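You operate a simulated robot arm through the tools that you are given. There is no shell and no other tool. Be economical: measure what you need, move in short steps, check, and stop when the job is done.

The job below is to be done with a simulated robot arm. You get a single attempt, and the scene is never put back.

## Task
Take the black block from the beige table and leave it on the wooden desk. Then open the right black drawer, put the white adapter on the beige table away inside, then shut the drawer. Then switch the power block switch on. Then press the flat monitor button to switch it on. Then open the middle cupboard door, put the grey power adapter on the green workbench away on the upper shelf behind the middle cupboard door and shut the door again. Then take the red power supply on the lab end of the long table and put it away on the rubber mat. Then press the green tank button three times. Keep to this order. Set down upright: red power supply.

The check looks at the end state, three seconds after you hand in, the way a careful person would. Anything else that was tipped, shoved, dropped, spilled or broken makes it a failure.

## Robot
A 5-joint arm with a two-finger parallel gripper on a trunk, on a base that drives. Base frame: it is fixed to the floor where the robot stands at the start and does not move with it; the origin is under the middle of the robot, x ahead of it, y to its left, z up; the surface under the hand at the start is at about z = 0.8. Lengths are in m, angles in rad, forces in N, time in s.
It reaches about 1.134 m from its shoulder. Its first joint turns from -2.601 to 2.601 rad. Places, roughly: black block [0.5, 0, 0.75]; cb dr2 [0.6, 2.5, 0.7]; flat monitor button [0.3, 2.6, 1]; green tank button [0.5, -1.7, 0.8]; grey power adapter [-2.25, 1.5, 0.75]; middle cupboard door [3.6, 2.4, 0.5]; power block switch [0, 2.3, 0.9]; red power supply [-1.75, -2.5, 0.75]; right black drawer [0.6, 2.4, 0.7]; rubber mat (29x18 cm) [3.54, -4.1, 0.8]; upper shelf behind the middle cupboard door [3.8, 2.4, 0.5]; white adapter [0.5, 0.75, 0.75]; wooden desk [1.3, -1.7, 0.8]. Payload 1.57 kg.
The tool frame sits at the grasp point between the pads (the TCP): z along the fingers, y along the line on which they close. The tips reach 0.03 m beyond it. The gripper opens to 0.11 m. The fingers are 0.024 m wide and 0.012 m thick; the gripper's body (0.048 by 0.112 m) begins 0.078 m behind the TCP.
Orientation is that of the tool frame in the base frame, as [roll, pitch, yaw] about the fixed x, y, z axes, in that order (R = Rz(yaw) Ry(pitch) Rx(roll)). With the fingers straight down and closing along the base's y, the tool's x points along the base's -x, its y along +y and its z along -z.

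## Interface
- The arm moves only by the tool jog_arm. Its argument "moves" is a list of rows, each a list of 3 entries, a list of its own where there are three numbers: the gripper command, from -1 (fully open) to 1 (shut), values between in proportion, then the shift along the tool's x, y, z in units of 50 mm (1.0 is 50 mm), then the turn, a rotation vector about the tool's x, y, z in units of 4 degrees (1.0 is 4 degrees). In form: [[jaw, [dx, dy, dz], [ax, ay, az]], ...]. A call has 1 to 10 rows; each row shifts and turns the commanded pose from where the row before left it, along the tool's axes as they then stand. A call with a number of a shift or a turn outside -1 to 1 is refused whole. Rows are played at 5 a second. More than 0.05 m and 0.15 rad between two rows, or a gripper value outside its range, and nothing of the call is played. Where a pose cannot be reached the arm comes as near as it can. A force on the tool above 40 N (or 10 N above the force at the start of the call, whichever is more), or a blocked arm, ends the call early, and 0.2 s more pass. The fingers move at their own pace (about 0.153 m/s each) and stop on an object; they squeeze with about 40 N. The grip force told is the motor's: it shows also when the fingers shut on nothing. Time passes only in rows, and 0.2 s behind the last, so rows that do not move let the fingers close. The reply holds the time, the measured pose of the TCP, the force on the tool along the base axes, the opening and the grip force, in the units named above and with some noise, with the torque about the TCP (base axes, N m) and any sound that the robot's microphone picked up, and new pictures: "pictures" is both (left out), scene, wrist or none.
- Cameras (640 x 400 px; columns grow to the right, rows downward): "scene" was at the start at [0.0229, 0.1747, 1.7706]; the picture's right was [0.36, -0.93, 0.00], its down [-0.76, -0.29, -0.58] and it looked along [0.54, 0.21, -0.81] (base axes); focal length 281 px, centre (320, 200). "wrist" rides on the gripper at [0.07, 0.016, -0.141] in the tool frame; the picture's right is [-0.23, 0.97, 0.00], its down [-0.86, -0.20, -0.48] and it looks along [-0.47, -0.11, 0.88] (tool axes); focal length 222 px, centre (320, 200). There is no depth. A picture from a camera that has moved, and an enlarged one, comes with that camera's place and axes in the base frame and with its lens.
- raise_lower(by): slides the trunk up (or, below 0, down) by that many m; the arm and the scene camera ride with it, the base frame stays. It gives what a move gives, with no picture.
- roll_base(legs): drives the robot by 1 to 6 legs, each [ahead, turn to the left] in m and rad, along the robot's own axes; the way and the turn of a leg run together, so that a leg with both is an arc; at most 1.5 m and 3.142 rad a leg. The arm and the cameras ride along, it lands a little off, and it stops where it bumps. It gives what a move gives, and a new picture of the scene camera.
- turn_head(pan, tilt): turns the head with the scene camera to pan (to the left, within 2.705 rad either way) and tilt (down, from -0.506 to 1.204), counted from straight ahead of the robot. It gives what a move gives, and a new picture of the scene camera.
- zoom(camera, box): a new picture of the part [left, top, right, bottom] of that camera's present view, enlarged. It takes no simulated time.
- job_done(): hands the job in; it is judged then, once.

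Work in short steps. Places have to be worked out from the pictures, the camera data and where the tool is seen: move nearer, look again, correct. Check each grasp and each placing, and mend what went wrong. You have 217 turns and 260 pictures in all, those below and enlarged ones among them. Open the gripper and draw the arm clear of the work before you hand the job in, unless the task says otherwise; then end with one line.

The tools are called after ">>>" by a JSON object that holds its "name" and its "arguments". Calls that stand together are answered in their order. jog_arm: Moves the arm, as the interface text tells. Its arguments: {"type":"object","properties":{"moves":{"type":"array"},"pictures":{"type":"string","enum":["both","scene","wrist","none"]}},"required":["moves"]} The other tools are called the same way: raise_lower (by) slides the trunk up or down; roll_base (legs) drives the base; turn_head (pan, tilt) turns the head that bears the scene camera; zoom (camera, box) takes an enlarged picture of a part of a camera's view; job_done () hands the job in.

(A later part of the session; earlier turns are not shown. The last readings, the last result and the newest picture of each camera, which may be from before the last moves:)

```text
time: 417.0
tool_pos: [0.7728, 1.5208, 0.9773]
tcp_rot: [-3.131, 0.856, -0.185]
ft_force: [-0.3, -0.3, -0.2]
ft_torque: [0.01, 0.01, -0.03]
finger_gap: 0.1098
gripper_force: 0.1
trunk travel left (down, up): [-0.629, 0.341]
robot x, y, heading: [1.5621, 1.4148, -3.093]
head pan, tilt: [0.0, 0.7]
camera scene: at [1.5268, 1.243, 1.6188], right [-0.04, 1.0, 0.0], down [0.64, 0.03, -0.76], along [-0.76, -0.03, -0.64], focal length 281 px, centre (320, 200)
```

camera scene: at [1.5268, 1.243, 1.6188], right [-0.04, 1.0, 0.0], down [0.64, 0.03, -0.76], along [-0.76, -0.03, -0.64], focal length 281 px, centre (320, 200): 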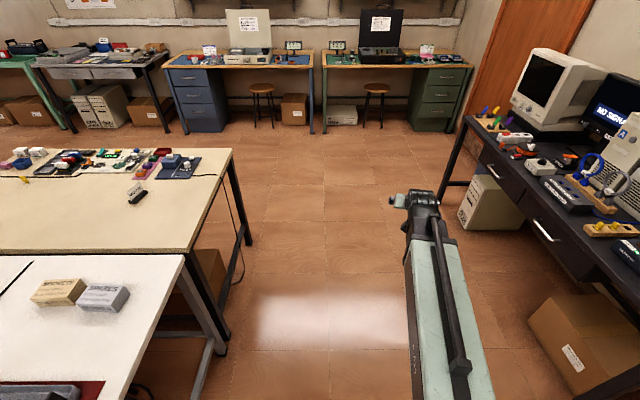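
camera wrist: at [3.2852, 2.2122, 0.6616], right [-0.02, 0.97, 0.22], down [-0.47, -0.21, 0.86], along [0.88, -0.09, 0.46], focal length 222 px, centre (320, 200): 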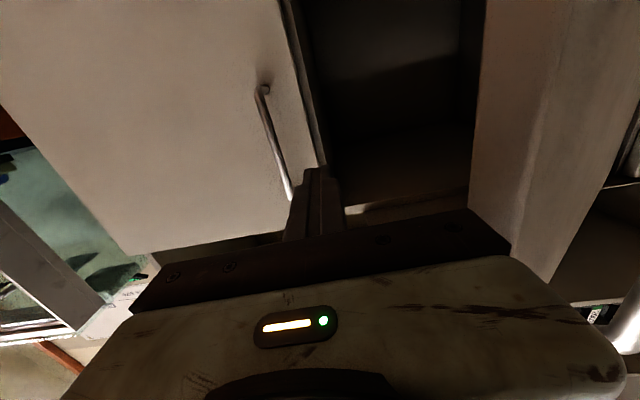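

The green workbench is ahead. I drive up to it.

>>> {"name": "roll_base", "arguments": {"legs": [[1.4, -0.05], [1.35, 0]]}}

>>> {"name": "turn_head", "arguments": {"pan": -0.1, "tilt": 0.6}}

>>> {"name": "zoom", "arguments": {"camera": "scene", "box": [160, 100, 480, 300]}}

```text
time: 430.4
tool_pos: [-1.9789, 1.5095, 0.9778]
tcp_rot: [-3.13, 0.86, -0.216]
ft_force: [1.1, -0.4, 0.7]
ft_torque: [0.03, 0.02, -0.01]
finger_gap: 0.1102
gripper_force: 0.0
trunk travel left (down, up): [-0.629, 0.341]
robot x, y, heading: [-1.1964, 1.3777, -3.132]
head pan, tilt: [0.0, 0.7]
camera scene: at [-1.2343, 1.2073, 1.6188], right [-0.01, 1.0, 0.0], down [0.64, 0.01, -0.76], along [-0.76, -0.01, -0.64], focal length 281 px, centre (320, 200)
```

scene: 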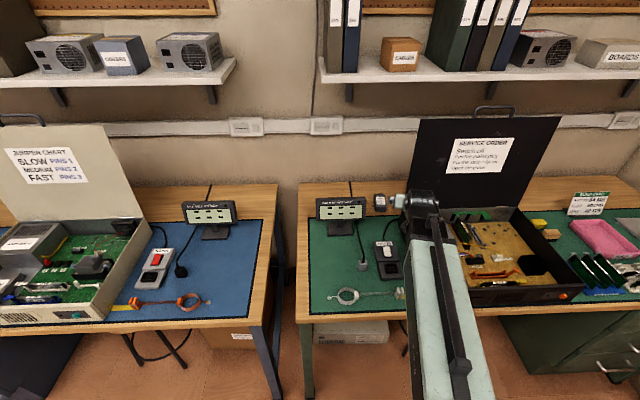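

```text
time: 431.1
tool_pos: [-1.9786, 1.5116, 0.9781]
tcp_rot: [-3.132, 0.859, -0.215]
ft_force: [-0.5, 0.9, 0.3]
ft_torque: [-0.01, -0.01, 0.01]
finger_gap: 0.1098
gripper_force: 0.1
trunk travel left (down, up): [-0.629, 0.341]
robot x, y, heading: [-1.1938, 1.38, -3.13]
head pan, tilt: [-0.099, 0.6]
camera scene: at [-1.2374, 1.216, 1.6274], right [0.09, 1.0, 0.0], down [0.56, -0.05, -0.82], along [-0.82, 0.07, -0.57], focal length 281 px, centre (320, 200)
```

scene: 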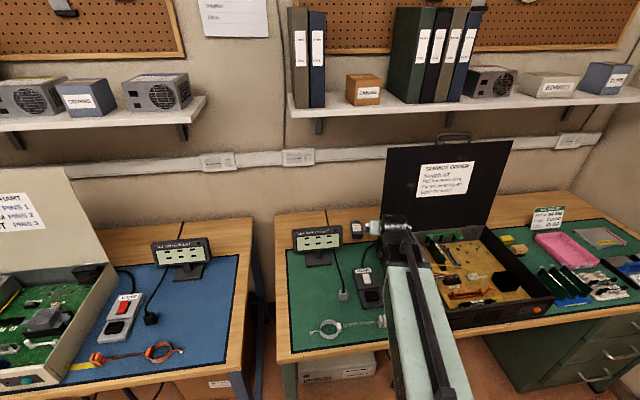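

```text
2.00 times, centred on (320, 200) of scene
camera zoom: at [-1.2374, 1.216, 1.6274], right [0.09, 1.0, 0.0], down [0.56, -0.05, -0.82], along [-0.82, 0.07, -0.57], focal length 562 px, centre (320, 200)
```

zoom: 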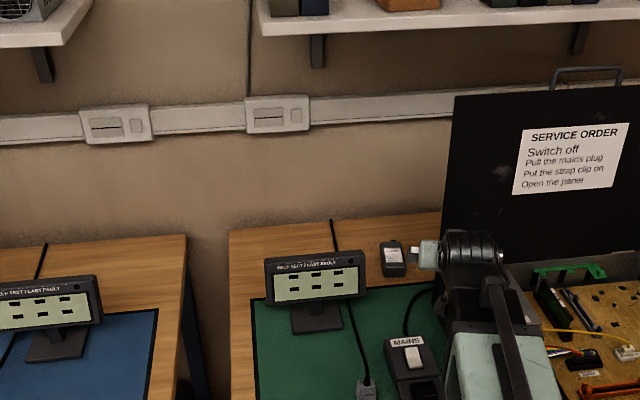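

The grey power adapter seems to be the small dark box with a white label behind the mat, near (-2.16, 1.45). I zoom in on it.

>>> {"name": "zoom", "arguments": {"camera": "scene", "box": [320, 205, 400, 255]}}

>>> {"name": "zoom", "arguments": {"camera": "wrist", "box": [0, 0, 640, 400]}}

```text
8.00 times, centred on (360, 230) of scene
camera zoom: at [-1.2374, 1.216, 1.6274], right [0.09, 1.0, 0.0], down [0.56, -0.05, -0.82], along [-0.82, 0.07, -0.57], focal length 2247 px, centre (0, -40)
```

zoom: 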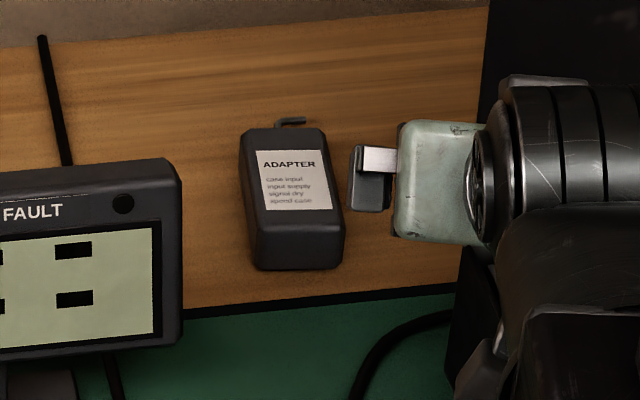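

```text
1.00 times, centred on (320, 200) of wrist (not enlarged: the box is as wide or as high as the picture)
camera zoom: at [-1.8326, 1.4591, 1.0162], right [-0.36, -0.92, 0.17], down [-0.15, 0.23, 0.96], along [-0.92, 0.32, -0.22], focal length 222 px, centre (320, 200)
```

zoom: 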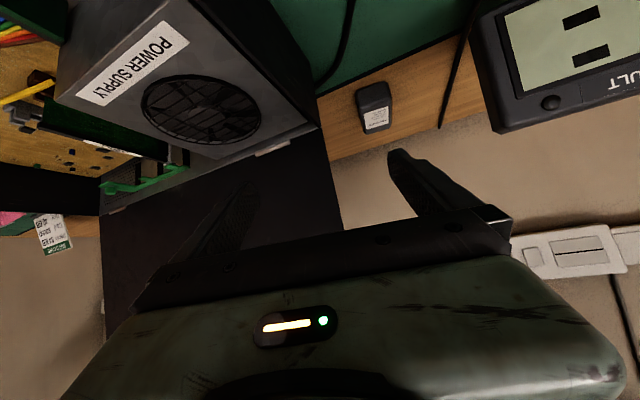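

Adapter triangulated: centre about (-2.167, 1.458), top near 0.82, roughly 5×9 cm lying flat. I align and reach over it at the 49° tilt.

>>> {"name": "roll_base", "arguments": {"legs": [[0, 0.086]]}}

>>> {"name": "jog_arm", "arguments": {"moves": [[-0.4, [-0.59, 0, 0.68], [-0.25, 0, -0.22]], [-0.4, [-0.59, 0, 0.68], [-0.25, 0, -0.22]], [-0.4, [-0.59, 0, 0.68], [0, 0, 0]], [-0.4, [0, 0, 0], [0, 0, 0]]], "pictures": "both"}}

```text
time: 432.0
tool_pos: [-1.9879, 1.4401, 0.9771]
tcp_rot: [-3.13, 0.856, -0.129]
ft_force: [0.2, 0.6, 0.3]
ft_torque: [-0.03, 0.01, 0.0]
finger_gap: 0.1096
gripper_force: 0.1
trunk travel left (down, up): [-0.629, 0.341]
robot x, y, heading: [-1.1963, 1.3821, -3.052]
head pan, tilt: [-0.099, 0.6]
camera scene: at [-1.2251, 1.2147, 1.6274], right [0.01, 1.0, 0.0], down [0.57, -0.01, -0.82], along [-0.82, 0.01, -0.57], focal length 281 px, centre (320, 200)
```

scene: 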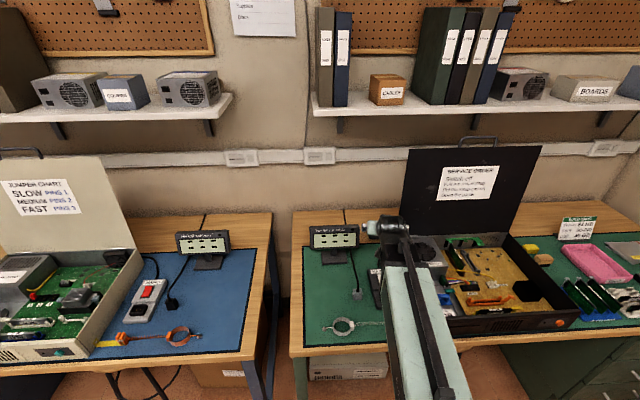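

```text
time: 433.0
tool_pos: [-2.1201, 1.4557, 0.976]
tcp_rot: [-3.131, 0.858, -0.082]
ft_force: [-0.4, 0.5, 0.2]
ft_torque: [0.03, -0.01, 0.01]
finger_gap: 0.0769
gripper_force: 0.1
trunk travel left (down, up): [-0.629, 0.341]
robot x, y, heading: [-1.1977, 1.3802, -3.049]
head pan, tilt: [-0.099, 0.6]
camera scene: at [-1.2248, 1.2146, 1.6274], right [0.01, 1.0, 0.0], down [0.57, -0.01, -0.82], along [-0.82, 0.01, -0.57], focal length 281 px, centre (320, 200)
camera wrist: at [-1.9697, 1.4243, 1.0161], right [-0.24, -0.96, 0.17], down [-0.18, 0.21, 0.96], along [-0.96, 0.2, -0.22], focal length 222 px, centre (320, 200)
```

scene: 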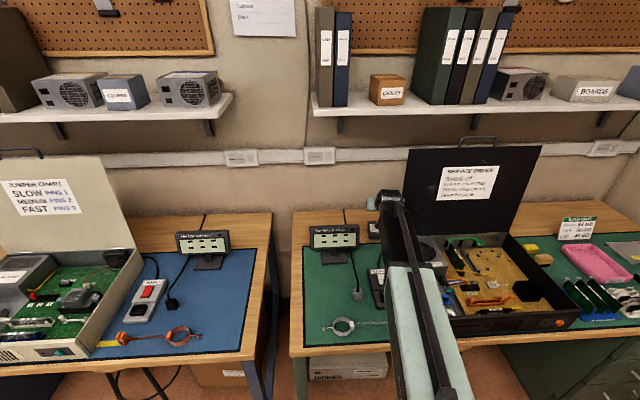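
wrist: 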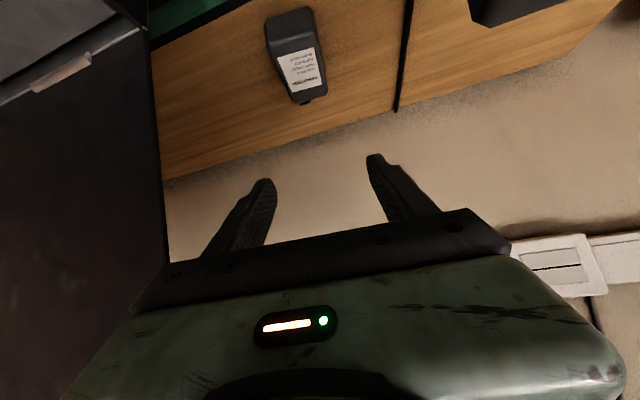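

Grasp centre (-2.17, 1.462), bench at about 0.797. I move in 5 cm and lower.

>>> {"name": "jog_arm", "arguments": {"moves": [[-0.4, [-0.653, 0.02, 0.757], [0, 0, 0]], [-0.4, [0, 0, 0], [0, 0, 0]]], "pictures": "none"}}

>>> {"name": "raise_lower", "arguments": {"by": -0.11}}

>>> {"name": "zoom", "arguments": {"camera": "wrist", "box": [160, 0, 480, 200]}}

```text
time: 433.6
tool_pos: [-2.1717, 1.4583, 0.9775]
tcp_rot: [-3.132, 0.862, -0.083]
ft_force: [-0.9, 0.6, -0.4]
ft_torque: [0.0, 0.03, 0.04]
finger_gap: 0.0769
gripper_force: 0.1
trunk travel left (down, up): [-0.629, 0.341]
robot x, y, heading: [-1.1932, 1.3767, -3.05]
head pan, tilt: [-0.099, 0.6]
```

```text
time: 435.0
tool_pos: [-2.1715, 1.4594, 0.8676]
tcp_rot: [-3.131, 0.858, -0.082]
ft_force: [0.0, 0.5, -0.4]
ft_torque: [-0.03, 0.02, 0.02]
finger_gap: 0.0768
gripper_force: 0.0
trunk travel left (down, up): [-0.519, 0.451]
robot x, y, heading: [-1.195, 1.3768, -3.052]
head pan, tilt: [-0.099, 0.6]
```

```text
2.00 times, centred on (320, 100) of wrist
camera zoom: at [-2.019, 1.4281, 0.9063], right [-0.24, -0.96, 0.17], down [-0.18, 0.21, 0.96], along [-0.96, 0.2, -0.22], focal length 444 px, centre (320, 400)
```

zoom: 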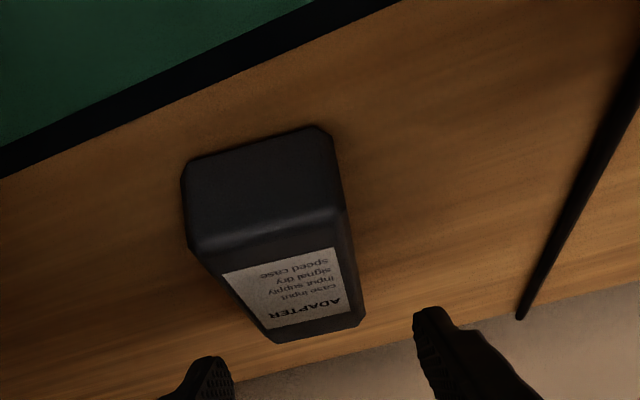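

Jaws straddle it well. I lower the last 3.5 cm and close.

>>> {"name": "raise_lower", "arguments": {"by": -0.035}}

>>> {"name": "jog_arm", "arguments": {"moves": [[1, [0, 0, 0], [0, 0, 0]], [1, [0, 0, 0], [0, 0, 0]], [1, [0, 0, 0], [0, 0, 0]]], "pictures": "none"}}

>>> {"name": "raise_lower", "arguments": {"by": 0.12}}

>>> {"name": "zoom", "arguments": {"camera": "wrist", "box": [0, 0, 640, 400]}}

```text
time: 435.8
tool_pos: [-2.1709, 1.4587, 0.8333]
tcp_rot: [-3.132, 0.861, -0.081]
ft_force: [0.3, 0.4, 0.2]
ft_torque: [0.01, 0.0, -0.01]
finger_gap: 0.077
gripper_force: 0.1
trunk travel left (down, up): [-0.484, 0.486]
robot x, y, heading: [-1.1933, 1.3797, -3.05]
head pan, tilt: [-0.099, 0.6]
```

```text
time: 436.6
tool_pos: [-2.1707, 1.4603, 0.833]
tcp_rot: [-3.132, 0.86, -0.082]
ft_force: [-0.7, 1.0, 2.3]
ft_torque: [-0.06, -0.09, 0.01]
finger_gap: 0.0473
gripper_force: 40.6
trunk travel left (down, up): [-0.484, 0.486]
robot x, y, heading: [-1.1974, 1.379, -3.052]
head pan, tilt: [-0.099, 0.6]
```

```text
time: 438.1
tool_pos: [-2.1711, 1.4583, 0.9526]
tcp_rot: [-3.132, 0.859, -0.081]
ft_force: [-0.3, -0.2, -2.5]
ft_torque: [0.04, 0.0, -0.02]
finger_gap: 0.0475
gripper_force: 39.8
trunk travel left (down, up): [-0.604, 0.366]
robot x, y, heading: [-1.1962, 1.3781, -3.057]
head pan, tilt: [-0.099, 0.6]
```

```text
1.00 times, centred on (320, 200) of wrist (not enlarged: the box is as wide or as high as the picture)
camera zoom: at [-2.0192, 1.4281, 0.991], right [-0.24, -0.96, 0.17], down [-0.18, 0.21, 0.96], along [-0.96, 0.2, -0.22], focal length 222 px, centre (320, 200)
```

zoom: 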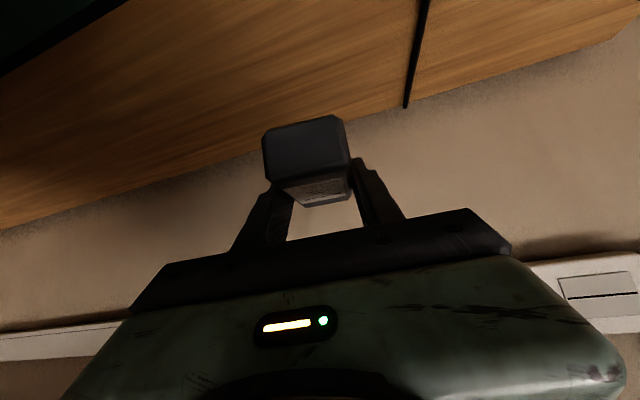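

Held firmly (gap 47 mm). I lift, retract and drive back to the cupboard.

>>> {"name": "raise_lower", "arguments": {"by": 0.1}}

>>> {"name": "jog_arm", "arguments": {"moves": [[1, [0.59, 0, -0.68], [0, 0, 0]], [1, [0.59, 0, -0.68], [0, 0, 0]], [1, [0.59, 0, -0.68], [0, 0, 0]], [1, [0.59, 0, -0.68], [0, 0, 0]]], "pictures": "none"}}

>>> {"name": "roll_base", "arguments": {"legs": [[-0.3, 0], [0, 1.53], [0, 1.53], [1.4, 0], [1.4, 0]]}}

```text
time: 439.4
tool_pos: [-2.171, 1.4594, 1.0525]
tcp_rot: [-3.131, 0.858, -0.081]
ft_force: [-0.8, 0.1, -1.4]
ft_torque: [0.02, -0.02, 0.01]
finger_gap: 0.0473
gripper_force: 39.9
trunk travel left (down, up): [-0.704, 0.266]
robot x, y, heading: [-1.1963, 1.3799, -3.052]
head pan, tilt: [-0.099, 0.6]
```

```text
time: 440.4
tool_pos: [-1.9917, 1.4436, 1.0538]
tcp_rot: [-3.132, 0.858, -0.083]
ft_force: [0.1, 0.1, -2.4]
ft_torque: [0.01, 0.0, -0.02]
finger_gap: 0.0471
gripper_force: 39.7
trunk travel left (down, up): [-0.704, 0.266]
robot x, y, heading: [-1.1965, 1.38, -3.048]
head pan, tilt: [-0.099, 0.6]
```

```text
time: 463.1
tool_pos: [2.6967, 1.2551, 1.0521]
tcp_rot: [-3.13, 0.859, 2.953]
ft_force: [0.0, -1.1, -2.0]
ft_torque: [-0.02, -0.01, -0.01]
finger_gap: 0.0476
gripper_force: 39.9
trunk travel left (down, up): [-0.704, 0.266]
robot x, y, heading: [1.9103, 1.4014, -0.02]
head pan, tilt: [-0.099, 0.6]
camera scene: at [1.9585, 1.5624, 1.7024], right [-0.12, -0.99, 0.0], down [-0.56, 0.07, -0.82], along [0.82, -0.1, -0.57], focal length 281 px, centre (320, 200)
```

scene: 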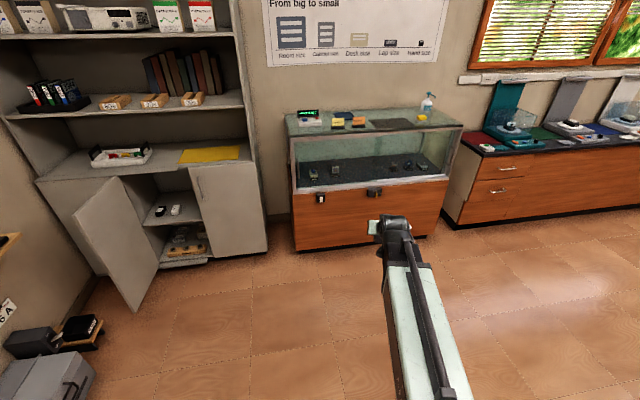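

I approach in a diagonal so the arm stays away from the left wall.

>>> {"name": "roll_base", "arguments": {"legs": [[-0.65, 0], [0, 0.62], [1.47, 0], [0, -0.43]]}}

>>> {"name": "turn_head", "arguments": {"pan": 0.0, "tilt": 0.75}}

>>> {"name": "zoom", "arguments": {"camera": "scene", "box": [200, 120, 440, 270]}}

```text
time: 476.6
tool_pos: [3.2686, 2.2596, 1.052]
tcp_rot: [-3.132, 0.857, -3.132]
ft_force: [-0.1, 0.3, -1.4]
ft_torque: [-0.04, 0.02, -0.01]
finger_gap: 0.0476
gripper_force: 40.4
trunk travel left (down, up): [-0.704, 0.266]
robot x, y, heading: [2.4684, 2.2585, 0.18]
head pan, tilt: [-0.099, 0.6]
camera scene: at [2.4816, 2.4234, 1.7023], right [0.08, -1.0, 0.0], down [-0.56, -0.05, -0.82], along [0.82, 0.07, -0.57], focal length 281 px, centre (320, 200)
```

scene: 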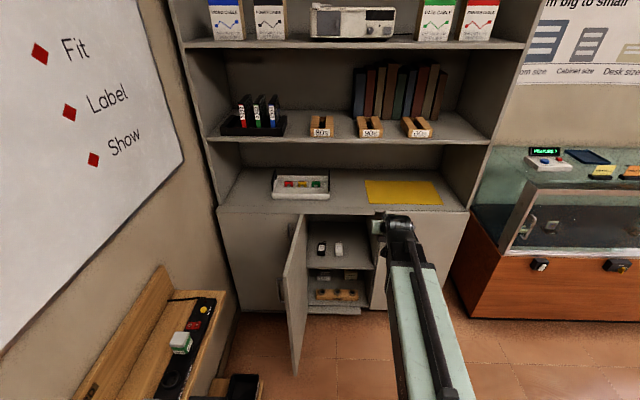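

```text
time: 477.3
tool_pos: [3.268, 2.2588, 1.0543]
tcp_rot: [-3.131, 0.859, -3.13]
ft_force: [-0.2, 0.2, -2.2]
ft_torque: [-0.03, -0.03, -0.03]
finger_gap: 0.0478
gripper_force: 39.4
trunk travel left (down, up): [-0.704, 0.266]
robot x, y, heading: [2.4676, 2.2585, 0.182]
head pan, tilt: [0.0, 0.75]
camera scene: at [2.4744, 2.4305, 1.6896], right [0.18, -0.98, 0.0], down [-0.67, -0.12, -0.73], along [0.72, 0.13, -0.68], focal length 281 px, centre (320, 200)
```

scene: 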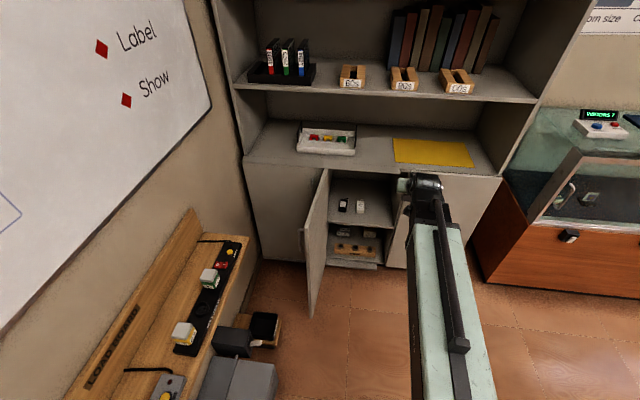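

```text
2.67 times, centred on (320, 195) of scene
camera zoom: at [2.4744, 2.4305, 1.6896], right [0.18, -0.98, 0.0], down [-0.67, -0.12, -0.73], along [0.72, 0.13, -0.68], focal length 749 px, centre (320, 213)
```

zoom: 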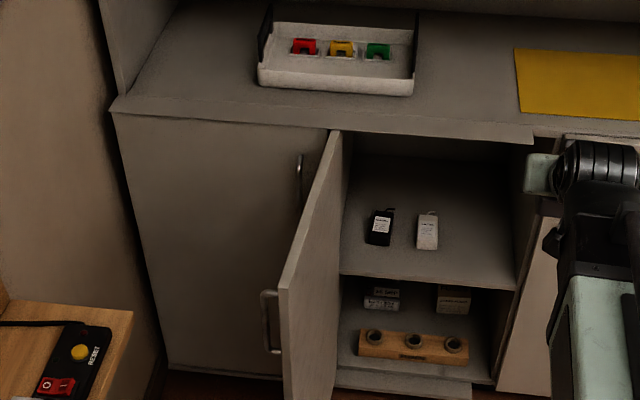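

I drive a bit closer, lower in front of the opening and look in with the wrist camera.

>>> {"name": "roll_base", "arguments": {"legs": [[0.2, 0]]}}

>>> {"name": "raise_lower", "arguments": {"by": -0.38}}

>>> {"name": "raise_lower", "arguments": {"by": -0.08}}

>>> {"name": "zoom", "arguments": {"camera": "wrist", "box": [0, 0, 640, 400]}}

```text
time: 478.9
tool_pos: [3.4662, 2.2948, 1.0517]
tcp_rot: [-3.13, 0.859, -3.132]
ft_force: [0.1, -0.1, -2.8]
ft_torque: [0.01, -0.01, 0.02]
finger_gap: 0.0475
gripper_force: 40.2
trunk travel left (down, up): [-0.704, 0.266]
robot x, y, heading: [2.6673, 2.2927, 0.183]
head pan, tilt: [0.0, 0.75]
camera scene: at [2.6719, 2.4667, 1.6895], right [0.18, -0.98, 0.0], down [-0.67, -0.12, -0.73], along [0.72, 0.13, -0.68], focal length 281 px, centre (320, 200)
```

scene: 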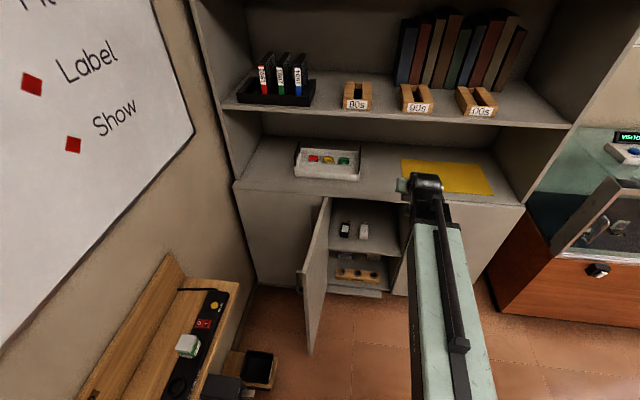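

```text
time: 482.5
tool_pos: [3.4649, 2.2945, 0.6735]
tcp_rot: [-3.132, 0.859, -3.132]
ft_force: [-0.3, -1.2, -1.4]
ft_torque: [-0.02, 0.0, 0.0]
finger_gap: 0.0477
gripper_force: 40.0
trunk travel left (down, up): [-0.324, 0.646]
robot x, y, heading: [2.6656, 2.293, 0.187]
head pan, tilt: [0.0, 0.75]
```

```text
time: 483.7
tool_pos: [3.4658, 2.2937, 0.5929]
tcp_rot: [-3.131, 0.858, -3.133]
ft_force: [0.5, 0.2, -2.3]
ft_torque: [0.03, -0.02, 0.0]
finger_gap: 0.0474
gripper_force: 40.0
trunk travel left (down, up): [-0.244, 0.726]
robot x, y, heading: [2.6653, 2.2927, 0.184]
head pan, tilt: [0.0, 0.75]
```

```text
1.00 times, centred on (320, 200) of wrist (not enlarged: the box is as wide or as high as the picture)
camera zoom: at [3.3142, 2.3107, 0.6311], right [0.15, 0.98, 0.17], down [0.2, -0.19, 0.96], along [0.97, -0.11, -0.22], focal length 222 px, centre (320, 200)
```

zoom: 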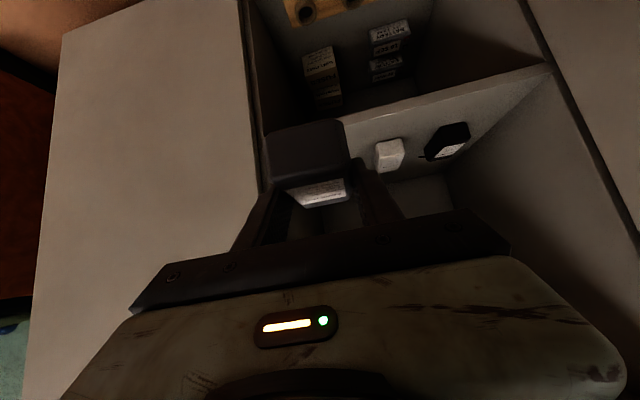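

The shelf's top is at z ≈ 0.47 and its front at x ≈ 3.59; the spot to the right of the white adapter is free. I reach in above it.

>>> {"name": "jog_arm", "arguments": {"moves": [[1, [-0.59, 0, 0.68], [0, 0, 0]], [1, [-0.59, 0, 0.68], [0, 0, 0]], [1, [-0.59, 0, 0.68], [0, 0, 0]], [1, [-0.59, 0, 0.68], [0, 0, 0]], [1, [-0.53, 0, 0.61], [0, 0, 0]], [1, [0, 0, 0], [0, 0, 0]]], "pictures": "wrist"}}

```text
time: 485.1
tool_pos: [3.6856, 2.2967, 0.5926]
tcp_rot: [-3.131, 0.857, -3.132]
ft_force: [0.0, -0.1, -1.7]
ft_torque: [-0.02, -0.01, 0.02]
finger_gap: 0.0475
gripper_force: 40.1
trunk travel left (down, up): [-0.244, 0.726]
robot x, y, heading: [2.6647, 2.2946, 0.182]
head pan, tilt: [0.0, 0.75]
camera wrist: at [3.5345, 2.312, 0.631], right [0.15, 0.98, 0.17], down [0.2, -0.19, 0.96], along [0.97, -0.11, -0.22], focal length 222 px, centre (320, 200)
```

wrist: 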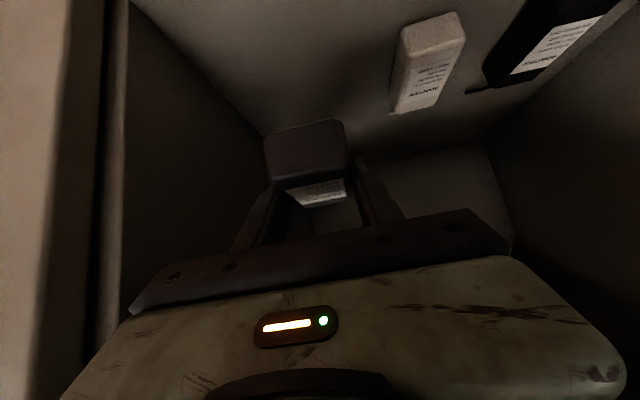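

Clear of the neighbours. I lower towards the shelf.

>>> {"name": "raise_lower", "arguments": {"by": -0.06}}

>>> {"name": "raise_lower", "arguments": {"by": -0.015}}

>>> {"name": "raise_lower", "arguments": {"by": -0.006}}

>>> {"name": "raise_lower", "arguments": {"by": -0.005}}

```text
time: 486.1
tool_pos: [3.6854, 2.2966, 0.5322]
tcp_rot: [-3.132, 0.859, -3.134]
ft_force: [0.7, -0.3, -2.3]
ft_torque: [-0.02, 0.01, 0.02]
finger_gap: 0.0475
gripper_force: 40.1
trunk travel left (down, up): [-0.184, 0.786]
robot x, y, heading: [2.665, 2.2902, 0.181]
head pan, tilt: [0.0, 0.75]
```

```text
time: 486.7
tool_pos: [3.6868, 2.2961, 0.5171]
tcp_rot: [-3.129, 0.857, -3.132]
ft_force: [0.1, -0.3, -2.2]
ft_torque: [0.0, 0.01, 0.01]
finger_gap: 0.0477
gripper_force: 40.4
trunk travel left (down, up): [-0.169, 0.801]
robot x, y, heading: [2.6658, 2.2928, 0.174]
head pan, tilt: [0.0, 0.75]
```

```text
time: 487.3
tool_pos: [3.6849, 2.2966, 0.5119]
tcp_rot: [-3.131, 0.859, -3.133]
ft_force: [-0.1, 0.5, -1.7]
ft_torque: [0.01, 0.02, -0.02]
finger_gap: 0.0476
gripper_force: 39.8
trunk travel left (down, up): [-0.163, 0.807]
robot x, y, heading: [2.6641, 2.2924, 0.179]
head pan, tilt: [0.0, 0.75]
```

```text
time: 487.8
tool_pos: [3.6857, 2.2956, 0.507]
tcp_rot: [-3.131, 0.859, -3.132]
ft_force: [-0.5, 0.3, -2.0]
ft_torque: [-0.02, 0.01, 0.04]
finger_gap: 0.0475
gripper_force: 39.7
trunk travel left (down, up): [-0.158, 0.812]
robot x, y, heading: [2.665, 2.2897, 0.184]
head pan, tilt: [0.0, 0.75]
```

Still no contact; I go on in small steps until the force changes.

>>> {"name": "raise_lower", "arguments": {"by": -0.005}}

>>> {"name": "raise_lower", "arguments": {"by": -0.004}}

>>> {"name": "raise_lower", "arguments": {"by": -0.004}}

>>> {"name": "zoom", "arguments": {"camera": "wrist", "box": [160, 0, 480, 200]}}

```text
time: 488.4
tool_pos: [3.6852, 2.2957, 0.5025]
tcp_rot: [-3.131, 0.859, -3.133]
ft_force: [-0.4, 0.1, -0.9]
ft_torque: [-0.02, -0.01, 0.03]
finger_gap: 0.0476
gripper_force: 40.0
trunk travel left (down, up): [-0.153, 0.817]
robot x, y, heading: [2.665, 2.294, 0.18]
head pan, tilt: [0.0, 0.75]
```

```text
time: 488.9
tool_pos: [3.6854, 2.2961, 0.4974]
tcp_rot: [-3.131, 0.857, -3.134]
ft_force: [0.0, 0.6, -2.0]
ft_torque: [-0.02, -0.01, -0.03]
finger_gap: 0.0476
gripper_force: 39.7
trunk travel left (down, up): [-0.149, 0.821]
robot x, y, heading: [2.6638, 2.2929, 0.18]
head pan, tilt: [0.0, 0.75]
```

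```text
time: 489.4
tool_pos: [3.6861, 2.2952, 0.4939]
tcp_rot: [-3.131, 0.859, -3.133]
ft_force: [-0.1, -0.1, -1.9]
ft_torque: [0.0, 0.01, 0.01]
finger_gap: 0.0478
gripper_force: 39.8
trunk travel left (down, up): [-0.145, 0.825]
robot x, y, heading: [2.6638, 2.2973, 0.181]
head pan, tilt: [0.0, 0.75]
```

```text
2.00 times, centred on (320, 100) of wrist
camera zoom: at [3.5343, 2.3119, 0.532], right [0.15, 0.98, 0.17], down [0.2, -0.19, 0.96], along [0.97, -0.11, -0.22], focal length 444 px, centre (320, 400)
```

zoom: 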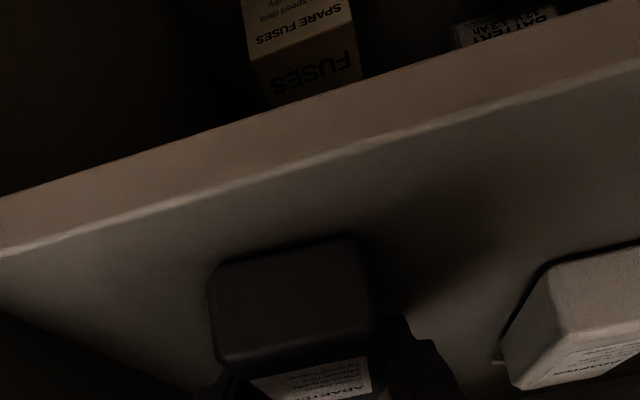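

Shelf top now reckoned near 0.45, so a few millimetres remain.

>>> {"name": "raise_lower", "arguments": {"by": -0.004}}

>>> {"name": "raise_lower", "arguments": {"by": -0.003}}

>>> {"name": "raise_lower", "arguments": {"by": -0.003}}

>>> {"name": "raise_lower", "arguments": {"by": -0.003}}

```text
time: 490.0
tool_pos: [3.6858, 2.2958, 0.4934]
tcp_rot: [-3.131, 0.865, -3.131]
ft_force: [5.1, -2.1, 24.2]
ft_torque: [0.39, 0.24, -0.04]
finger_gap: 0.0476
gripper_force: 39.5
trunk travel left (down, up): [-0.141, 0.829]
robot x, y, heading: [2.6636, 2.2924, 0.181]
head pan, tilt: [0.0, 0.75]
```

```text
time: 490.5
tool_pos: [3.6861, 2.2956, 0.4915]
tcp_rot: [-3.132, 0.866, -3.132]
ft_force: [2.8, -0.5, 33.4]
ft_torque: [0.26, -0.06, -0.05]
finger_gap: 0.0477
gripper_force: 39.4
trunk travel left (down, up): [-0.138, 0.832]
robot x, y, heading: [2.6642, 2.2921, 0.182]
head pan, tilt: [0.0, 0.75]
```

```text
time: 491.0
tool_pos: [3.6855, 2.2955, 0.4892]
tcp_rot: [-3.131, 0.867, -3.133]
ft_force: [-0.4, 0.3, 37.5]
ft_torque: [0.55, 0.11, 0.09]
finger_gap: 0.0478
gripper_force: 40.1
trunk travel left (down, up): [-0.135, 0.835]
robot x, y, heading: [2.6646, 2.2928, 0.178]
head pan, tilt: [0.0, 0.75]
```

```text
time: 491.4
tool_pos: [3.6861, 2.2952, 0.4882]
tcp_rot: [-3.133, 0.875, -3.134]
ft_force: [-7.2, 0.9, 37.4]
ft_torque: [0.78, 0.35, 0.36]
finger_gap: 0.0477
gripper_force: 40.0
trunk travel left (down, up): [-0.133, 0.837]
robot x, y, heading: [2.667, 2.2921, 0.182]
head pan, tilt: [0.0, 0.75]
stopped: the force on the tool passed its limit at 51 N (the readings are from after the stop); the commanded pose is now the measured one
```

The adapter rests on the shelf. I ease off, open moderately, lift out and retract.

>>> {"name": "raise_lower", "arguments": {"by": 0.008}}

>>> {"name": "jog_arm", "arguments": {"moves": [[-0.25, [0, 0, 0], [0, 0, 0]], [-0.25, [0, 0, 0], [0, 0, 0]], [-0.25, [0, 0, 0], [0, 0, 0]]], "pictures": "none"}}

>>> {"name": "raise_lower", "arguments": {"by": 0.07}}

>>> {"name": "jog_arm", "arguments": {"moves": [[-0.25, [0.59, 0, -0.68], [0, 0, 0]], [-0.25, [0.59, 0, -0.68], [0, 0, 0]], [-0.25, [0.59, 0, -0.68], [0, 0, 0]], [-0.25, [0.59, 0, -0.68], [0, 0, 0]], [-0.25, [0.59, 0, -0.68], [0, 0, 0]]], "pictures": "both"}}

```text
time: 491.9
tool_pos: [3.686, 2.2957, 0.4901]
tcp_rot: [-3.131, 0.862, -3.133]
ft_force: [0.2, 0.1, -1.6]
ft_torque: [0.01, -0.01, -0.02]
finger_gap: 0.0476
gripper_force: 39.7
trunk travel left (down, up): [-0.141, 0.829]
robot x, y, heading: [2.6682, 2.2936, 0.179]
head pan, tilt: [0.0, 0.75]
```

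```text
time: 492.8
tool_pos: [3.6857, 2.2958, 0.4925]
tcp_rot: [-3.129, 0.864, -3.132]
ft_force: [-0.4, 0.2, -0.1]
ft_torque: [0.0, 0.0, -0.01]
finger_gap: 0.0688
gripper_force: 0.1
trunk travel left (down, up): [-0.141, 0.829]
robot x, y, heading: [2.6647, 2.288, 0.186]
head pan, tilt: [0.0, 0.75]
```

```text
time: 493.8
tool_pos: [3.6858, 2.2958, 0.562]
tcp_rot: [-3.132, 0.863, -3.132]
ft_force: [0.2, 1.0, -0.1]
ft_torque: [-0.01, 0.07, 0.02]
finger_gap: 0.0688
gripper_force: 0.0
trunk travel left (down, up): [-0.211, 0.759]
robot x, y, heading: [2.667, 2.2946, 0.18]
head pan, tilt: [0.0, 0.75]
```

```text
time: 495.0
tool_pos: [3.4597, 2.2948, 0.561]
tcp_rot: [-3.131, 0.861, -3.132]
ft_force: [0.1, -0.3, 0.8]
ft_torque: [0.01, -0.03, -0.01]
finger_gap: 0.0689
gripper_force: 0.0
trunk travel left (down, up): [-0.211, 0.759]
robot x, y, heading: [2.6654, 2.293, 0.178]
head pan, tilt: [0.0, 0.75]
camera scene: at [2.6718, 2.4668, 1.1971], right [0.18, -0.98, 0.0], down [-0.67, -0.12, -0.73], along [0.72, 0.13, -0.68], focal length 281 px, centre (320, 200)
camera wrist: at [3.309, 2.3112, 0.5988], right [0.15, 0.97, 0.17], down [0.19, -0.19, 0.96], along [0.97, -0.11, -0.22], focal length 222 px, centre (320, 200)
```

scene: 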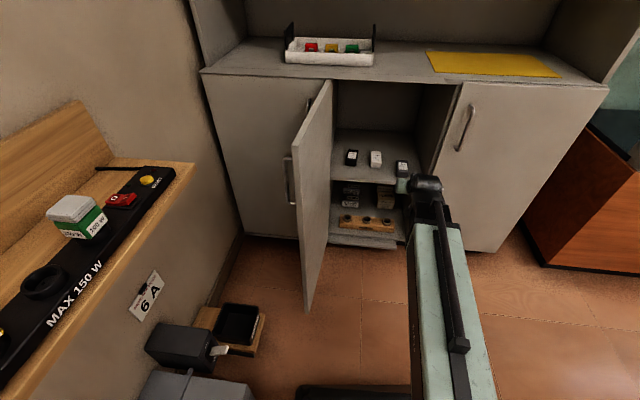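
wrist: 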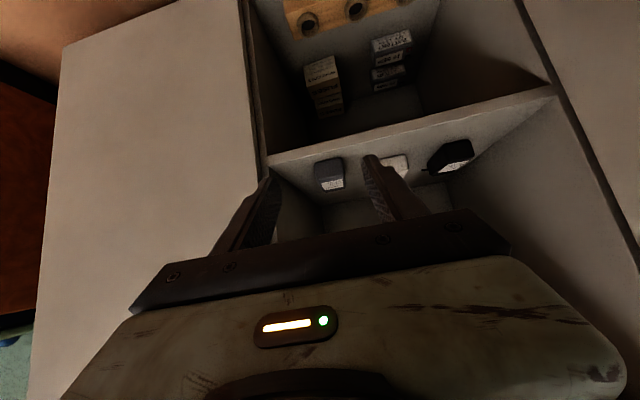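

The grey adapter sits on the upper shelf in line with the others. To shut the door I raise the arm over it, reposition, and come down on the door's outer side.

>>> {"name": "raise_lower", "arguments": {"by": 0.4}}

>>> {"name": "roll_base", "arguments": {"legs": [[-0.45, 0], [0, 0.357], [0.23, 0], [0, 0.116]]}}

>>> {"name": "zoom", "arguments": {"camera": "wrist", "box": [0, 0, 640, 400]}}

```text
time: 498.9
tool_pos: [3.4612, 2.2953, 0.9607]
tcp_rot: [-3.13, 0.863, -3.132]
ft_force: [-0.6, 0.1, 0.2]
ft_torque: [0.01, 0.0, -0.03]
finger_gap: 0.0691
gripper_force: 0.0
trunk travel left (down, up): [-0.611, 0.359]
robot x, y, heading: [2.661, 2.2918, 0.181]
head pan, tilt: [0.0, 0.75]
```

```text
time: 504.6
tool_pos: [3.1301, 2.6961, 0.9605]
tcp_rot: [-3.132, 0.863, -2.657]
ft_force: [-0.8, -0.7, -0.5]
ft_torque: [0.03, -0.02, 0.01]
finger_gap: 0.069
gripper_force: 0.0
trunk travel left (down, up): [-0.611, 0.359]
robot x, y, heading: [2.4228, 2.3291, 0.646]
head pan, tilt: [0.0, 0.75]
camera scene: at [2.3506, 2.4898, 1.5971], right [0.6, -0.8, 0.0], down [-0.55, -0.41, -0.73], along [0.58, 0.44, -0.68], focal length 281 px, centre (320, 200)
```

scene: 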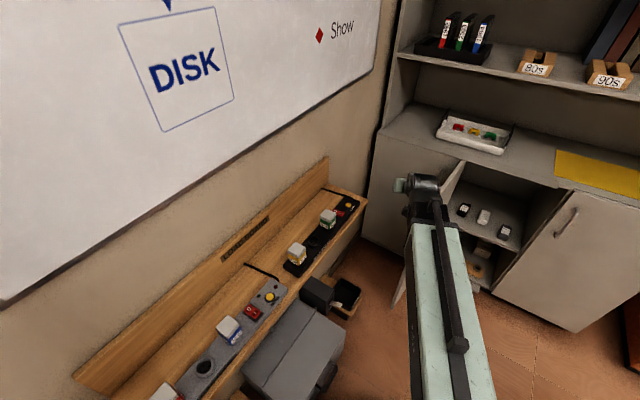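

```text
1.00 times, centred on (320, 200) of wrist (not enlarged: the box is as wide or as high as the picture)
camera zoom: at [2.9878, 2.6405, 0.9985], right [-0.31, 0.93, 0.17], down [0.26, -0.08, 0.96], along [0.91, 0.35, -0.22], focal length 222 px, centre (320, 200)
```

zoom: 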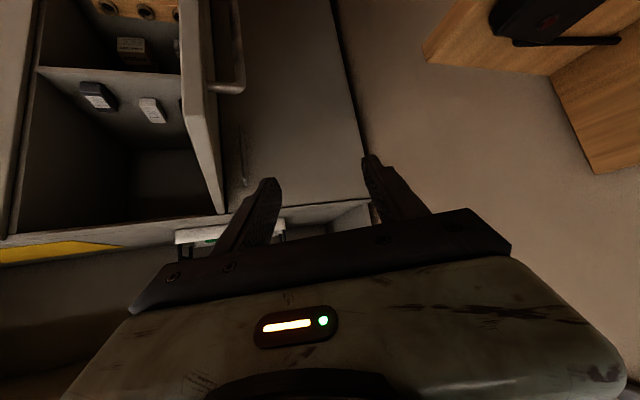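

I extend a little further left of the door, close the fingers, and lower beside its outer face.

>>> {"name": "jog_arm", "arguments": {"moves": [[1, [-0.5, 0.4, 0.6], [0, 0, 0]], [1, [-0.5, 0.2, 0.6], [0, 0, 0]], [1, [0, 0, 0], [0, 0, 0]]], "pictures": "none"}}

>>> {"name": "raise_lower", "arguments": {"by": -0.38}}

>>> {"name": "zoom", "arguments": {"camera": "wrist", "box": [0, 0, 640, 400]}}

```text
time: 505.4
tool_pos: [3.1863, 2.7584, 0.961]
tcp_rot: [-3.131, 0.861, -2.659]
ft_force: [-0.4, 0.8, -0.7]
ft_torque: [0.02, 0.01, -0.03]
finger_gap: 0.0
gripper_force: 21.0
trunk travel left (down, up): [-0.611, 0.359]
robot x, y, heading: [2.4195, 2.3307, 0.645]
head pan, tilt: [0.0, 0.75]
```

```text
time: 509.0
tool_pos: [3.1848, 2.7591, 0.582]
tcp_rot: [-3.131, 0.86, -2.658]
ft_force: [0.3, 0.6, 1.5]
ft_torque: [0.03, 0.02, 0.01]
finger_gap: 0.0002
gripper_force: 20.9
trunk travel left (down, up): [-0.231, 0.739]
robot x, y, heading: [2.4184, 2.3296, 0.644]
head pan, tilt: [0.0, 0.75]
```

```text
1.00 times, centred on (320, 200) of wrist (not enlarged: the box is as wide or as high as the picture)
camera zoom: at [3.0433, 2.7024, 0.6189], right [-0.31, 0.93, 0.17], down [0.26, -0.08, 0.96], along [0.91, 0.35, -0.22], focal length 222 px, centre (320, 200)
```

zoom: 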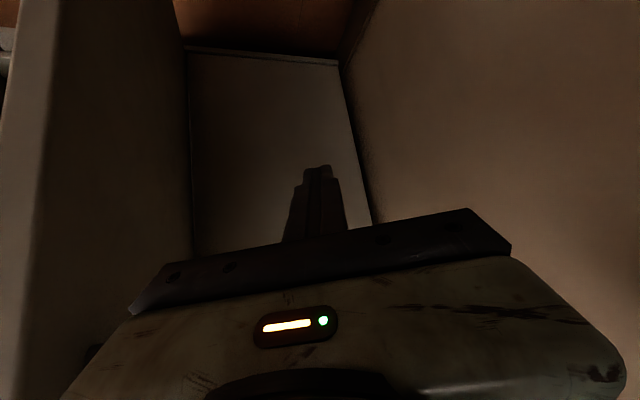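

I sweep the door towards closed by turning the base to the right.

>>> {"name": "roll_base", "arguments": {"legs": [[0, -0.3]]}}

```text
time: 510.2
tool_pos: [3.2504, 2.595, 0.5787]
tcp_rot: [-3.14, 0.85, -2.871]
ft_force: [0.1, 0.6, 0.1]
ft_torque: [0.03, 0.01, 0.02]
finger_gap: 0.0
gripper_force: 21.5
trunk travel left (down, up): [-0.231, 0.739]
robot x, y, heading: [2.4204, 2.3332, 0.485]
head pan, tilt: [0.0, 0.75]
stopped in leg 1: the force on the tool passed its limit at 57 N (the readings are from after the stop); the commanded pose is now the measured one
camera scene: at [2.3731, 2.4996, 1.2171], right [0.47, -0.88, 0.0], down [-0.6, -0.32, -0.73], along [0.65, 0.34, -0.68], focal length 281 px, centre (320, 200)
```

scene: 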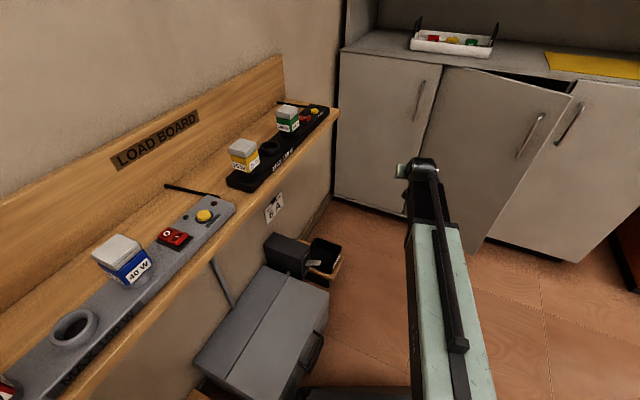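

The door swung nearly shut. I bring the tip in front of its free edge and push it closed.

>>> {"name": "roll_base", "arguments": {"legs": [[0, -0.36]]}}

>>> {"name": "roll_base", "arguments": {"legs": [[0.18, 0]]}}

```text
time: 511.8
tool_pos: [3.2918, 2.2857, 0.5786]
tcp_rot: [-3.141, 0.851, 3.051]
ft_force: [-0.1, 0.6, -0.6]
ft_torque: [0.01, 0.02, 0.03]
finger_gap: 0.0
gripper_force: 21.2
trunk travel left (down, up): [-0.231, 0.739]
robot x, y, heading: [2.4185, 2.3414, 0.134]
head pan, tilt: [0.0, 0.75]
camera scene: at [2.4346, 2.5118, 1.2171], right [0.14, -0.99, 0.0], down [-0.68, -0.09, -0.73], along [0.72, 0.1, -0.68], focal length 281 px, centre (320, 200)
```

scene: 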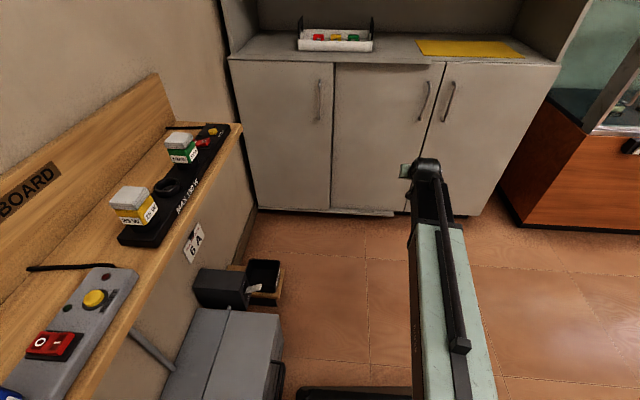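

```text
time: 513.3
tool_pos: [3.4714, 2.3096, 0.5787]
tcp_rot: [3.141, 0.848, 3.051]
ft_force: [0.5, 0.6, -0.3]
ft_torque: [0.0, 0.0, 0.01]
finger_gap: 0.0002
gripper_force: 21.1
trunk travel left (down, up): [-0.231, 0.739]
robot x, y, heading: [2.6003, 2.3643, 0.136]
head pan, tilt: [0.0, 0.75]
camera scene: at [2.6136, 2.5363, 1.2171], right [0.14, -0.99, 0.0], down [-0.68, -0.09, -0.73], along [0.72, 0.1, -0.68], focal length 281 px, centre (320, 200)
```

scene: 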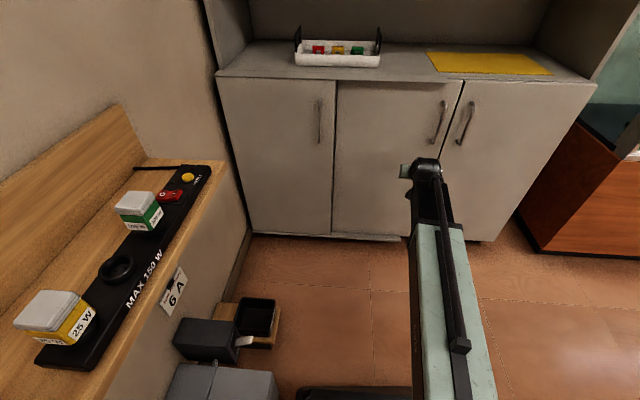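

The door looks shut, as at first. I press it gently with the tip to make sure.

>>> {"name": "jog_arm", "arguments": {"moves": [[1, [-0.55, 0, 0.63], [0, 0, 0]], [1, [-0.4, 0, 0.45], [0, 0, 0]], [1, [-0.15, 0, 0.17], [0, 0, 0]], [1, [-0.15, 0, 0.17], [0, 0, 0]], [1, [-0.15, 0, 0.17], [0, 0, 0]], [1, [-0.15, 0, 0.17], [0, 0, 0]]], "pictures": "both"}}

```text
time: 514.5
tool_pos: [3.5682, 2.3025, 0.5795]
tcp_rot: [-3.141, 0.84, 3.051]
ft_force: [-14.7, 1.0, 13.5]
ft_torque: [0.09, -0.25, 0.14]
finger_gap: 0.0
gripper_force: 21.6
trunk travel left (down, up): [-0.231, 0.739]
robot x, y, heading: [2.5981, 2.3644, 0.131]
head pan, tilt: [0.0, 0.75]
stopped in row 6: the force on the tool passed its limit at 58 N (the readings are from after the stop); the commanded pose is now the measured one
camera scene: at [2.6112, 2.5363, 1.2175], right [0.14, -0.99, 0.0], down [-0.67, -0.09, -0.73], along [0.73, 0.1, -0.68], focal length 281 px, centre (320, 200)
camera wrist: at [3.4203, 2.3313, 0.6203], right [0.24, 0.96, 0.17], down [0.2, -0.22, 0.96], along [0.95, -0.2, -0.24], focal length 222 px, centre (320, 200)
```

scene: 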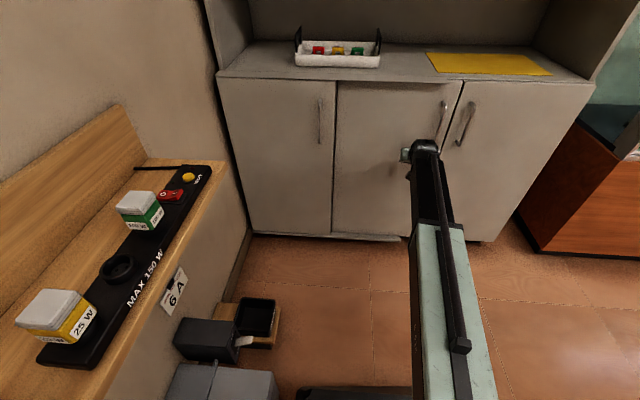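
wrist: 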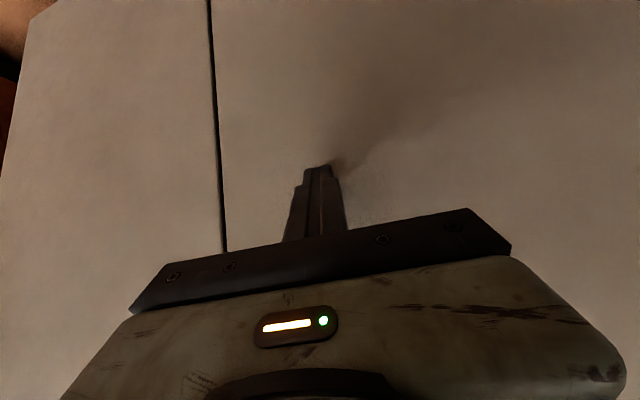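

The door is shut. I retract, raise, and drive back along the corridor towards the other side of the room.

>>> {"name": "jog_arm", "arguments": {"moves": [[1, [0.5, 0, -0.58], [0, 0, 0]], [1, [0.5, 0, -0.58], [0, 0, 0]], [1, [0.5, 0, -0.58], [0, 0, 0]], [1, [0.5, 0, -0.58], [0, 0, 0]]], "pictures": "none"}}

>>> {"name": "raise_lower", "arguments": {"by": 0.4}}

>>> {"name": "roll_base", "arguments": {"legs": [[-0.5, 0], [0, -1.14], [0, -1.14], [1.01, 0], [0, -0.99]]}}

>>> {"name": "roll_base", "arguments": {"legs": [[1.2, 0], [1.1, 0], [0, 1.5]]}}

```text
time: 515.5
tool_pos: [3.4157, 2.3143, 0.5779]
tcp_rot: [3.141, 0.839, 3.051]
ft_force: [0.3, -0.7, -0.2]
ft_torque: [0.0, -0.03, 0.0]
finger_gap: 0.0
gripper_force: 21.1
trunk travel left (down, up): [-0.231, 0.739]
robot x, y, heading: [2.6013, 2.363, 0.135]
head pan, tilt: [0.0, 0.75]
```

```text
time: 519.3
tool_pos: [3.4176, 2.3152, 0.9771]
tcp_rot: [-3.141, 0.84, 3.051]
ft_force: [-0.5, 0.0, 0.1]
ft_torque: [-0.01, -0.01, 0.01]
finger_gap: 0.0
gripper_force: 21.8
trunk travel left (down, up): [-0.631, 0.339]
robot x, y, heading: [2.6003, 2.363, 0.136]
head pan, tilt: [0.0, 0.75]
```

```text
time: 535.4
tool_pos: [0.7469, 1.5879, 0.977]
tcp_rot: [-3.14, 0.838, -0.219]
ft_force: [-0.6, 0.8, 0.5]
ft_torque: [0.02, 0.03, 0.0]
finger_gap: 0.0
gripper_force: 21.7
trunk travel left (down, up): [-0.631, 0.339]
robot x, y, heading: [1.5454, 1.4272, -3.125]
head pan, tilt: [0.0, 0.75]
camera scene: at [1.514, 1.2544, 1.6171], right [-0.01, 1.0, 0.0], down [0.68, 0.01, -0.73], along [-0.73, -0.01, -0.68], focal length 281 px, centre (320, 200)
```

scene: 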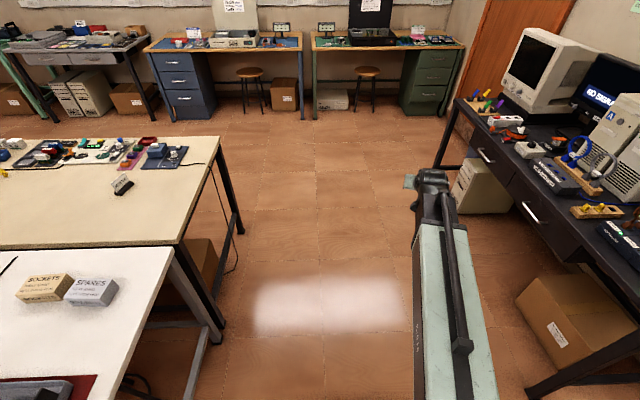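

```text
time: 550.4
tool_pos: [-0.9729, 0.6053, 0.977]
tcp_rot: [3.141, 0.84, 1.287]
ft_force: [0.4, -1.3, 0.4]
ft_torque: [0.01, 0.02, 0.0]
finger_gap: 0.0
gripper_force: 21.8
trunk travel left (down, up): [-0.631, 0.339]
robot x, y, heading: [-0.7796, 1.4017, -1.627]
head pan, tilt: [0.0, 0.75]
camera scene: at [-0.612, 1.3512, 1.6171], right [-1.0, 0.06, 0.0], down [0.04, 0.68, -0.73], along [-0.04, -0.73, -0.68], focal length 281 px, centre (320, 200)
```

scene: 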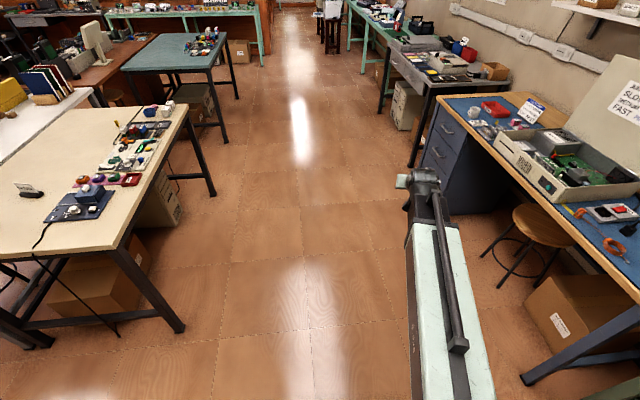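

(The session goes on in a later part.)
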